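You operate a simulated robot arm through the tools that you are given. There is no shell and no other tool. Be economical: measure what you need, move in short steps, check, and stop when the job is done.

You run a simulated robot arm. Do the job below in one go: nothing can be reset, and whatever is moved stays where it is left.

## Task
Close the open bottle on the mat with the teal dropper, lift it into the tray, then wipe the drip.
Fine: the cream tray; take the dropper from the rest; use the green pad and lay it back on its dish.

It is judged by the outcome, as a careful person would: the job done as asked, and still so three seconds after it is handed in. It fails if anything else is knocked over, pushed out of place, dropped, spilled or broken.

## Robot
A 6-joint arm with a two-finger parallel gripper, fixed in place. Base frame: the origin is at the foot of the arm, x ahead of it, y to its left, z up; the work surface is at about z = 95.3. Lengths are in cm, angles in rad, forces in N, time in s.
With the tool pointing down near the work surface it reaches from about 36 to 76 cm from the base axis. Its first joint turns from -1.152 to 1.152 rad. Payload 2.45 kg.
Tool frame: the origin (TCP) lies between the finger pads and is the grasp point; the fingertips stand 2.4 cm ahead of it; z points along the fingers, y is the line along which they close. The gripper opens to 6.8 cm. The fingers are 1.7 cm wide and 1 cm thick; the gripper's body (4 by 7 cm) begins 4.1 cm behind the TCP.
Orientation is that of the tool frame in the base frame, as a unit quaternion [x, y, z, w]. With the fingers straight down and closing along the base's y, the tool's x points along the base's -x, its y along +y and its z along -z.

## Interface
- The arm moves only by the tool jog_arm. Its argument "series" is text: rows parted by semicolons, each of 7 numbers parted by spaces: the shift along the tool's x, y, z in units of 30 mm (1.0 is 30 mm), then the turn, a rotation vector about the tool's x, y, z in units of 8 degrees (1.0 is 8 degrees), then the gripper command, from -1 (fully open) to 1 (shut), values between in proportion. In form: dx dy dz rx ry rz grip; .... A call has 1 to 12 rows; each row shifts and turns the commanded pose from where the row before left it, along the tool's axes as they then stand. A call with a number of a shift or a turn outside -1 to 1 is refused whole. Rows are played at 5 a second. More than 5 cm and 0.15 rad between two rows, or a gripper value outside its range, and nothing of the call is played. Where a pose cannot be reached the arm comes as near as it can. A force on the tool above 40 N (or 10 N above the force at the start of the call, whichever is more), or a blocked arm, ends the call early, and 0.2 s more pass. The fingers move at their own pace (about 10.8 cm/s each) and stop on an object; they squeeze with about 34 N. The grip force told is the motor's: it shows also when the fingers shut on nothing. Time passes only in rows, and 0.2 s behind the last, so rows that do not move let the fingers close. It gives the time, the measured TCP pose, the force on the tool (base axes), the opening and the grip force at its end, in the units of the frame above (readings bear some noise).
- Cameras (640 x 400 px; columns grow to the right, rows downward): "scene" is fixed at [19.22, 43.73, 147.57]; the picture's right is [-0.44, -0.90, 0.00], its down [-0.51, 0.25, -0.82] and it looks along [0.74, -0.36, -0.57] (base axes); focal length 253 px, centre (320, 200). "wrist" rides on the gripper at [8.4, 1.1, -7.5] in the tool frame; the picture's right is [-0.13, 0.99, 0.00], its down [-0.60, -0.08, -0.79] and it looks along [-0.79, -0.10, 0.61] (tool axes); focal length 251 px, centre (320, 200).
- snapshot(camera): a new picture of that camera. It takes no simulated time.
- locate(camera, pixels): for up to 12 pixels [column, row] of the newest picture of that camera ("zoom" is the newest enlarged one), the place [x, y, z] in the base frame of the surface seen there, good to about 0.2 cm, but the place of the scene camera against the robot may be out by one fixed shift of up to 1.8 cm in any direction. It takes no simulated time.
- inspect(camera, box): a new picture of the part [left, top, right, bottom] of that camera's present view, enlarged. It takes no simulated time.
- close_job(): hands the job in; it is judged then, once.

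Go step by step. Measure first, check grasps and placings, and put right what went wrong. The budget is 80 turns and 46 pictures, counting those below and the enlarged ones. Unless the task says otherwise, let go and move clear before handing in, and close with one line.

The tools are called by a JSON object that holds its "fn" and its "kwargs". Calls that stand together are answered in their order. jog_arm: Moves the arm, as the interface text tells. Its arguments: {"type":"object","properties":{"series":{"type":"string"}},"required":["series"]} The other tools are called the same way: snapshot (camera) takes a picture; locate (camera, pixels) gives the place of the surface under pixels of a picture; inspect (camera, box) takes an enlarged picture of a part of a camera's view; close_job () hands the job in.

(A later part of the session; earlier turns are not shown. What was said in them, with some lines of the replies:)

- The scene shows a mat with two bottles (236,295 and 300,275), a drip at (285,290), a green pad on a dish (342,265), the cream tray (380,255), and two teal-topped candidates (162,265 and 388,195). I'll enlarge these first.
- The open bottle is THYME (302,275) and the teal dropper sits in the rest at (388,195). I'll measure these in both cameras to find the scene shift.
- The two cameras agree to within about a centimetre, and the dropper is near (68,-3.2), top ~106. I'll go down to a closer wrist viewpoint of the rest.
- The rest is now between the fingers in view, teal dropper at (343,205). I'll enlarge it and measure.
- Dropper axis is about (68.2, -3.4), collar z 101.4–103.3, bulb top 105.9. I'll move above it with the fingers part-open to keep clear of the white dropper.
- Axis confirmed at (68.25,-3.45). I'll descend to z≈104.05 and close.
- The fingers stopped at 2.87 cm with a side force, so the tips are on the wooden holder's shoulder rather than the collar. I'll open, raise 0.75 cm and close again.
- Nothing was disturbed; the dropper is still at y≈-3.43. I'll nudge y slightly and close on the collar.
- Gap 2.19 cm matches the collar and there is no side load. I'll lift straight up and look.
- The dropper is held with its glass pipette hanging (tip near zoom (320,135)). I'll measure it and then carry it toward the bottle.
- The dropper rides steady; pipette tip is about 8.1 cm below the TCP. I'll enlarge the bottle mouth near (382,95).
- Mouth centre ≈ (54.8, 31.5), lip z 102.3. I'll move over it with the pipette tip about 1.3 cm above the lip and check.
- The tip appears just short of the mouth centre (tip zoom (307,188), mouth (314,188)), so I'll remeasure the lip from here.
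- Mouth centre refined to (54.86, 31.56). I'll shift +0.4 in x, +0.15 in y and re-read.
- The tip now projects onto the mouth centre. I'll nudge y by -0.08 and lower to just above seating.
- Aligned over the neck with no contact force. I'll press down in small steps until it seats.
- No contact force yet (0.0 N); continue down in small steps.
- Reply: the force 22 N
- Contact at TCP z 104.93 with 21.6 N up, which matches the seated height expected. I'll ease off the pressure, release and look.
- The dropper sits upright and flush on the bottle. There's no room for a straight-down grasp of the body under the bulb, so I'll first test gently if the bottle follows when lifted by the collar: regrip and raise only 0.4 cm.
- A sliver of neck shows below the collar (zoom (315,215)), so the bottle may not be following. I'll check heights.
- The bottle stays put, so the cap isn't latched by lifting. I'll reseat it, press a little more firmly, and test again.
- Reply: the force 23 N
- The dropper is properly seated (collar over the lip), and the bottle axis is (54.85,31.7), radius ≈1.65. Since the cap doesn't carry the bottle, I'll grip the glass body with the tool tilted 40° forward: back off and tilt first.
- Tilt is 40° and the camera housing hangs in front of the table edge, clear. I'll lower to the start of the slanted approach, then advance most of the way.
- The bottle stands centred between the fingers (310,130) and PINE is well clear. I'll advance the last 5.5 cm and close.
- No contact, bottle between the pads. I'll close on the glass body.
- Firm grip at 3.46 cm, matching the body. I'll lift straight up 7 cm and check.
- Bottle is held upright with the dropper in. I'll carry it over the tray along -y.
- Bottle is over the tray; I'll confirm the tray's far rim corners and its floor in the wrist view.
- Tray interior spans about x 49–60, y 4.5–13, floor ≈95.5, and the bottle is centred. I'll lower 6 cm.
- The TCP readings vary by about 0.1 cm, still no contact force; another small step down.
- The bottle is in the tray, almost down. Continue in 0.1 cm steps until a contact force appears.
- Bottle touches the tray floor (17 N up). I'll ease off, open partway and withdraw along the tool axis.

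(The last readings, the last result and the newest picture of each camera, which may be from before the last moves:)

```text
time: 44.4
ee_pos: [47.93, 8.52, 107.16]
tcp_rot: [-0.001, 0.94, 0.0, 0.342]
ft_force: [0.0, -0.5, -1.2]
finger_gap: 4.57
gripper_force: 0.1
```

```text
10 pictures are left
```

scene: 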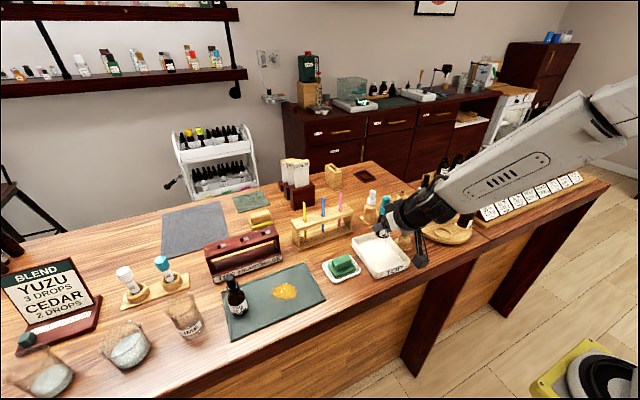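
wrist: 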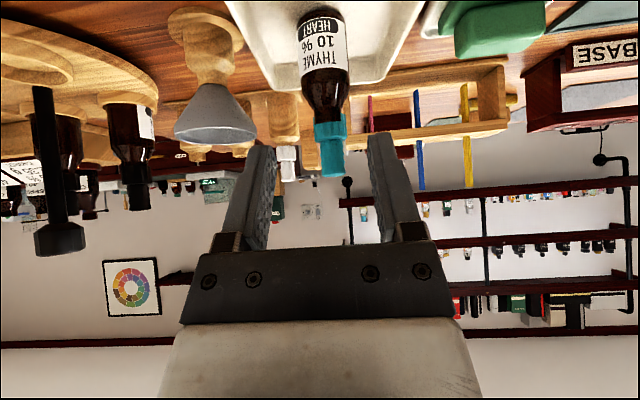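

THYME stands upright in the tray with the dropper in place. I'll rise, straighten the tool and move to view the green pad.

{"fn": "jog_arm", "kwargs": {"series": "-0.43 0 -0.51 0 0 0 -1;-0.43 0 -0.51 0 0 0 -1;0 0.7 0 0 1 0 -1;0 0.7 0 0 1 0 -1;0 0.7 0 0 1 0 -1;0 0.7 0 0 1 0 -1;0 0.7 0 0 1 0 -1;0 0 0 0 0 0 -1;0 0 0 0 0 0 -1"}}

{"fn": "inspect", "kwargs": {"camera": "wrist", "box": [240, 0, 400, 110]}}

```text
time: 46.4
ee_pos: [47.83, 19.28, 111.03]
tcp_rot: [-0.001, 1.0, 0.0, 0.0]
ft_force: [-0.2, 1.5, -0.6]
finger_gap: 6.8
gripper_force: 0.0
```

```text
3.64 times, centred on (320, 55) of wrist
```

zoom: 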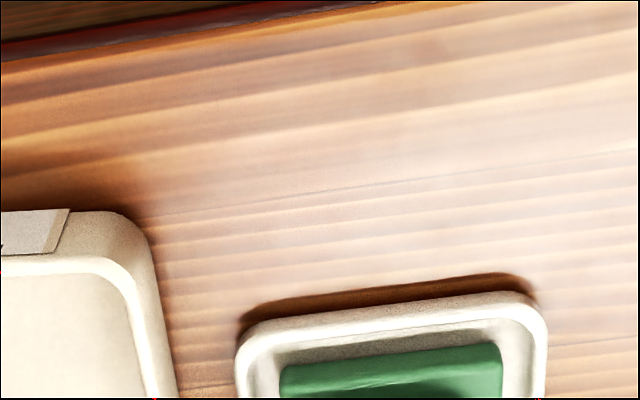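

The pad is lower in the view; enlarging the right part.

{"fn": "inspect", "kwargs": {"camera": "wrist", "box": [250, 70, 410, 180]}}

```text
3.64 times, centred on (330, 125) of wrist
```

zoom: 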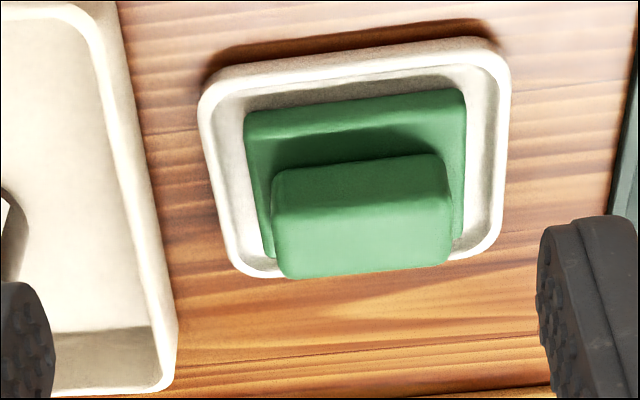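

{"fn": "locate", "kwargs": {"camera": "zoom", "pixels": [[280, 205], [445, 190], [285, 265], [445, 255], [365, 225], [250, 120], [460, 100], [460, 230], [360, 110], [205, 100], [500, 60], [485, 250]]}}

```text
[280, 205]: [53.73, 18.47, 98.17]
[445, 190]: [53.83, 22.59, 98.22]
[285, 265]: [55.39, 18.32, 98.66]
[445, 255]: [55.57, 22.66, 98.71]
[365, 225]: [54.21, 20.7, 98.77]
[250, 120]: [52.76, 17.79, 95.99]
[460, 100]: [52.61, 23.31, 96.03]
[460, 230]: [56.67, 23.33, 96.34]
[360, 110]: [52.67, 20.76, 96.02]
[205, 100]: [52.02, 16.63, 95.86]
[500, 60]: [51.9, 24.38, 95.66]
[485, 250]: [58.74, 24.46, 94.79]
```

Pad handle is centred at (54.75,20.5), 4.4 cm along y, top z 98.75, base edge ≈96.3. I'll grip it along y with the tips at about z 97.1.

{"fn": "jog_arm", "kwargs": {"series": "-0.77 0.14 0.6 0 0 0 -1;-0.77 0.14 0.6 0 0 0 -1;-0.77 0.13 0.6 0 0 0 -1;0 0 0.8 0 0 0 -1;0 0 0 0 0 0 -1;0 0 0 0 0 0 -1"}}

```text
time: 47.8
ee_pos: [54.68, 20.35, 103.64]
tcp_rot: [-0.001, 1.0, 0.0, 0.0]
ft_force: [0.0, -0.1, -0.7]
finger_gap: 6.81
gripper_force: 0.1
```

Aligned; descend 4.15 cm and close.

{"fn": "jog_arm", "kwargs": {"series": "0 0.05 0.6 0 0 0 -1;0 0 0.5 0 0 0 -1;0 0 0.28 0 0 0 -1;0 0 0 0 0 0 -1;0 0 0 0 0 0 0.3;0 0 0 0 0 0 1;0 0 0 0 0 0 1;0 0 0 0 0 0 1"}}

{"fn": "inspect", "kwargs": {"camera": "wrist", "box": [220, 60, 420, 240]}}

```text
time: 49.6
ee_pos: [54.66, 20.67, 99.5]
tcp_rot: [-0.001, 1.0, 0.0, 0.0]
ft_force: [0.4, -0.4, -0.8]
finger_gap: 4.72
gripper_force: 33.7
```

```text
2.22 times, centred on (320, 150) of wrist
```

zoom: 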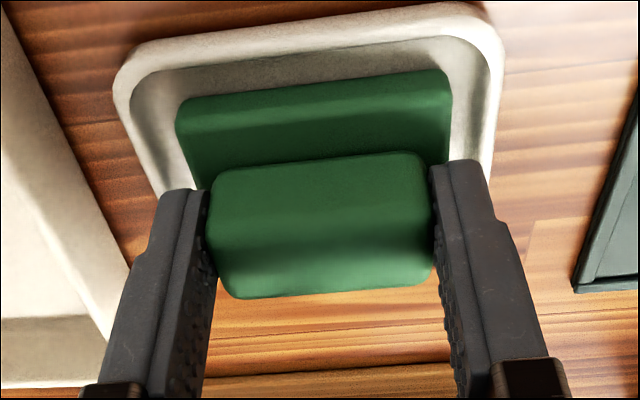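

Pad gripped at 4.72 cm. I'll lift it, carry it to the drip's near edge (y≈34), and lower toward the mat.

{"fn": "jog_arm", "kwargs": {"series": "0 0 -0.4 0 0 0 1;0 0 -0.8 0 0 0 1;0 0.6 -0.2 0 0 0 1;0 0.9 0 0 0 0 1;0 0.9 0 0 0 0 1;0 0.9 0 0 0 0 1;0 0.9 0 0 0 0 1;0 0.27 0 0 0 0 1;0 0 0.6 0 0 0 1;0 0 0.5 0 0 0 1;0 0 0 0 0 0 1"}}

{"fn": "snapshot", "kwargs": {"camera": "wrist"}}

```text
time: 52.0
ee_pos: [54.64, 33.95, 99.91]
tcp_rot: [-0.001, 1.0, 0.0, 0.0]
ft_force: [0.5, 0.5, -0.9]
finger_gap: 4.73
gripper_force: 34.1
```

```text
6 pictures are left
```

wrist: 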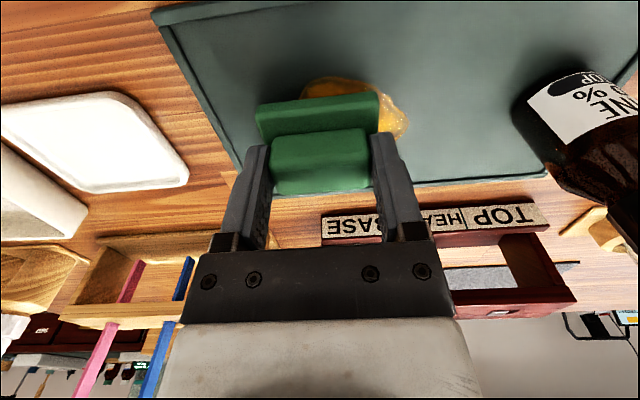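

The pad hovers just above the drip. I'll check clearance to PINE and lower to contact.

{"fn": "locate", "kwargs": {"camera": "wrist", "pixels": [[516, 110], [530, 140], [545, 160], [560, 180], [405, 130], [330, 80], [360, 80]]}}

{"fn": "jog_arm", "kwargs": {"series": "0 0 0.13 0 0 0 1;0 0 0.06 0 0 0 1;0 0 0.05 0 0 0 1;0 0 0 0 0 0 1"}}

```text
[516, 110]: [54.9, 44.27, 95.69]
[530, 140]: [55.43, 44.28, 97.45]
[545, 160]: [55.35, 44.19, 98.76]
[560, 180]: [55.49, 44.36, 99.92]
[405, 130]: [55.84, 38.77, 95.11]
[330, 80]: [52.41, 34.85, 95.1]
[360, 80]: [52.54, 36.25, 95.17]
```

```text
time: 53.0
ee_pos: [54.81, 34.17, 99.2]
tcp_rot: [-0.001, 1.0, 0.0, -0.001]
ft_force: [-1.2, -0.4, 1.8]
finger_gap: 4.72
gripper_force: 34.1
```

Light contact (1.8 N) and PINE's near side is at y 44.3, well clear. I'll press slightly and stroke back and forth.

{"fn": "jog_arm", "kwargs": {"series": "-0.2 0 0.025 0 0 0 1;0 0.4 0 0 0 0 1;0 0.4 0 0 0 0 1;0 0.4 0 0 0 0 1;0 0.3 0 0 0 0 1;0.25 0 0 0 0 0 1;0.25 0 0 0 0 0 1;0 -0.4 0 0 0 0 1;0 -0.4 0 0 0 0 1;0 -0.4 0 0 0 0 1;0 -0.3 0 0 0 0 1;-0.3 0 0 0 0 0 1"}}

```text
time: 55.6
ee_pos: [54.66, 34.06, 99.32]
tcp_rot: [-0.001, 1.0, -0.001, -0.001]
ft_force: [-6.6, 0.3, 5.3]
finger_gap: 4.7
gripper_force: 33.8
```

Good contact (5.3 N). Another forth-and-back pass, then check.

{"fn": "jog_arm", "kwargs": {"series": "0 0.4 0.01 0 0 0 1;0 0.4 0 0 0 0 1;0 0.4 0 0 0 0 1;0 0.3 0 0 0 0 1;-0.3 0 0 0 0 0 1;0 -0.4 0 0 0 0 1;0 -0.4 0 0 0 0 1;0 -0.4 0 0 0 0 1;0 -0.4 0 0 0 0 1;0.3 0 0 0 0 0 1;0 -0.2 0 0 0 0 1;0 0 0 0 0 0 1"}}

{"fn": "inspect", "kwargs": {"camera": "scene", "box": [200, 210, 420, 350]}}

```text
time: 58.2
ee_pos: [54.83, 33.21, 99.22]
tcp_rot: [-0.001, 1.0, 0.001, 0.002]
ft_force: [1.6, 10.3, 13.5]
finger_gap: 4.69
gripper_force: 33.9
```

```text
2.86 times, centred on (310, 280) of scene
```

zoom: 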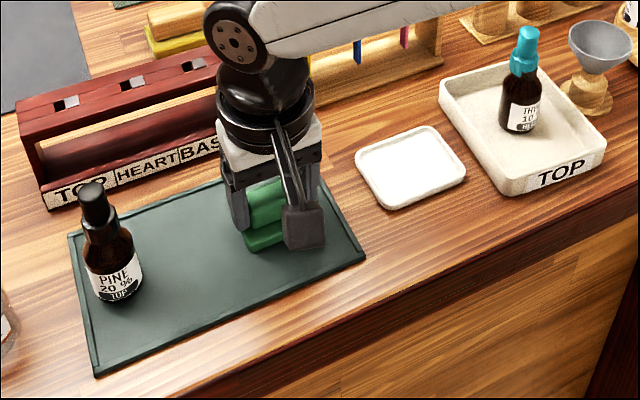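

The visible mat is clean. I'll lift the pad, carry it back over the dish and check both the mat and the pad.

{"fn": "jog_arm", "kwargs": {"series": "0 0 -0.5 0 0 0 1;0 0 -0.9 0 0 0 1;0 -0.6 -0.1 0 0 0 1;0 -0.9 0 0 0 0 1;0 -0.9 0 0 0 0 1;0 -0.9 0 0 0 0 1;0 -0.7 0 0 0 0 1;0 -0.2 0 0 0 0 1;0 0 0.6 0 0 0 1;0 0 0.5 0 0 0 1;0 0 0 0 0 0 1"}}

{"fn": "inspect", "kwargs": {"camera": "wrist", "box": [220, 40, 560, 240]}}

```text
time: 60.6
ee_pos: [54.72, 20.57, 100.59]
tcp_rot: [-0.001, 1.0, 0.0, 0.001]
ft_force: [-0.4, -0.4, 0.7]
finger_gap: 4.71
gripper_force: 33.8
```

```text
1.88 times, centred on (390, 140) of wrist
```

zoom: 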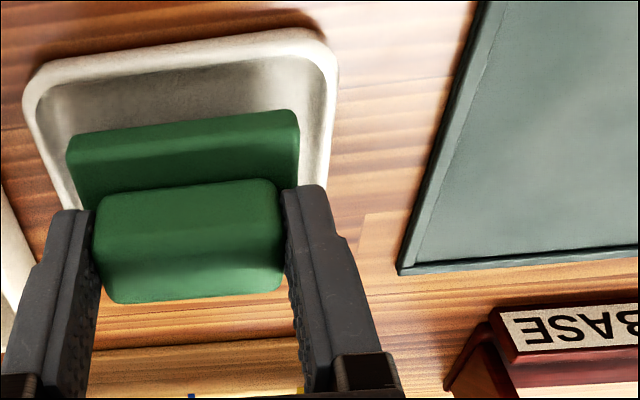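

Pad is over the dish. Before setting it down I'll check the mat for any leftover drip.

{"fn": "inspect", "kwargs": {"camera": "scene", "box": [215, 230, 375, 345]}}

```text
3.48 times, centred on (295, 288) of scene
```

zoom: 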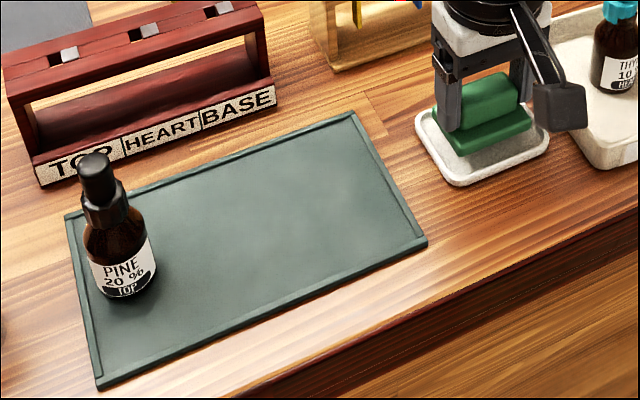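

The mat is clean. I'll lower the pad onto its dish in gentle steps.

{"fn": "jog_arm", "kwargs": {"series": "0 0 0.2 0 0 0 1;0 0 0.1 0 0 0 1;0 0 0.05 0 0 0 1;0 0 0 0 0 0 1;0 0 0 0 0 0 1"}}

```text
time: 61.8
ee_pos: [54.81, 20.56, 99.56]
tcp_rot: [-0.001, 1.0, 0.0, 0.0]
ft_force: [-0.3, 0.3, 0.1]
finger_gap: 4.71
gripper_force: 34.1
```

{"fn": "jog_arm", "kwargs": {"series": "0 0 0.04 0 0 0 1;0 0 0 0 0 0 1;0 0 0 0 0 0 1"}}

```text
time: 62.6
ee_pos: [54.67, 20.62, 99.37]
tcp_rot: [0.0, 1.0, 0.0, 0.0]
ft_force: [-0.7, 1.5, 6.2]
finger_gap: 4.71
gripper_force: 34.3
```

The pad touches the dish (6 N). Release and move clear upward.

{"fn": "jog_arm", "kwargs": {"series": "0 0 0 0 0 0 0;0 0 0 0 0 0 -1;0 0 0 0 0 0 -1;0 0 -0.5 0 0 0 -1;0 0 -0.9 0 0 0 -1;0 0 -0.9 0 0 0 -1;0 0 -0.9 0 0 0 -1;0.9 0 -0.6 0 0 0 -1;0 0 0 0 0 0 -1"}}

{"fn": "inspect", "kwargs": {"camera": "scene", "box": [215, 170, 435, 320]}}

```text
time: 64.6
ee_pos: [52.22, 20.53, 110.65]
tcp_rot: [-0.001, 1.0, 0.0, 0.0]
ft_force: [0.1, -0.7, -0.1]
finger_gap: 6.82
gripper_force: 0.1
```

```text
2.67 times, centred on (325, 245) of scene
```

zoom: 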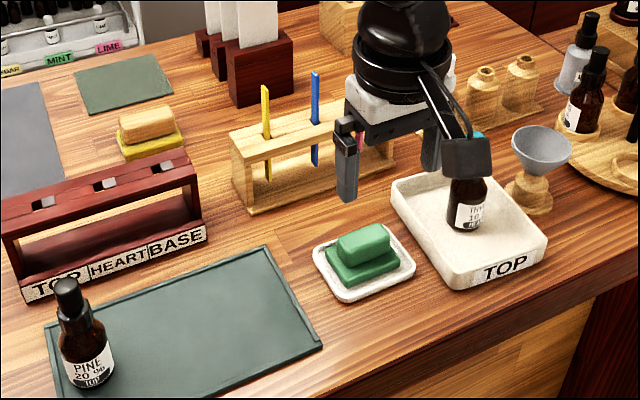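

The pad is back on its dish and the mat is clean. I'll raise the arm and take one last look at the bottle.

{"fn": "jog_arm", "kwargs": {"series": "0 0.6 -0.9 0 0 0 -1;0 0.6 -0.9 0 0 0 -1;0 0.6 -0.9 0 0 0 -1;0 0.6 -0.9 0 0 0 -1;0 0 0 0 0 0 -1"}}

{"fn": "inspect", "kwargs": {"camera": "scene", "box": [320, 190, 420, 290]}}

```text
time: 65.8
ee_pos: [51.9, 27.79, 121.65]
tcp_rot: [0.0, 1.0, 0.0, 0.0]
ft_force: [-0.6, 0.9, 0.6]
finger_gap: 6.82
gripper_force: 0.1
```

```text
4.00 times, centred on (370, 240) of scene
```

zoom: 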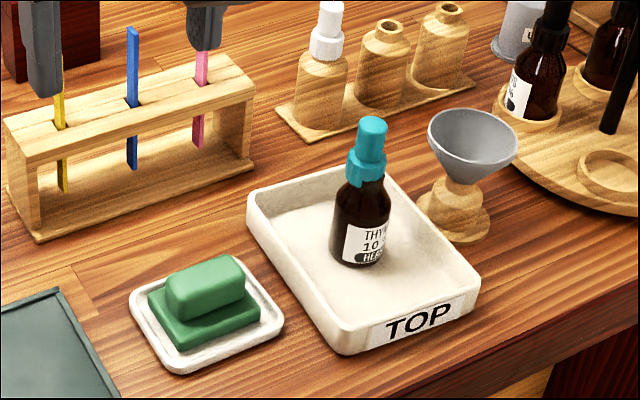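

The bottle stands in the tray; I'll check numerically that the collar is still seated and upright.

{"fn": "locate", "kwargs": {"camera": "zoom", "pixels": [[372, 122], [371, 140], [367, 155], [365, 168], [363, 178], [362, 190], [360, 210], [358, 240], [356, 260], [340, 290], [348, 170], [383, 175]]}}

```text
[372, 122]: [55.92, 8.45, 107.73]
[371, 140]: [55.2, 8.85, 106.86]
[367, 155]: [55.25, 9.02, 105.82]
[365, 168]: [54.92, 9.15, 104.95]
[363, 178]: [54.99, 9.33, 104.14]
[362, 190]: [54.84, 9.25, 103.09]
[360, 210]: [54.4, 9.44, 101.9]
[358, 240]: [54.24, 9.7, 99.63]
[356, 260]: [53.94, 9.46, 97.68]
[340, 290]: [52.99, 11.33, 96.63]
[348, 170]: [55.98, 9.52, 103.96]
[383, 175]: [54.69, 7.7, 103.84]
```

The bulb top is about 11.1 cm above the tray floor, the same as when it was pressed home on the mat, so the dropper is still seated. The mat is clean, the pad is on its dish and the arm is clear, so I'm handing in.

{"fn": "close_job", "kwargs": {}}

```text
The job is handed in.
```

The THYME bottle is closed with the teal dropper and standing in the cream tray; the drip is wiped off the mat and the green pad is back on its dish.
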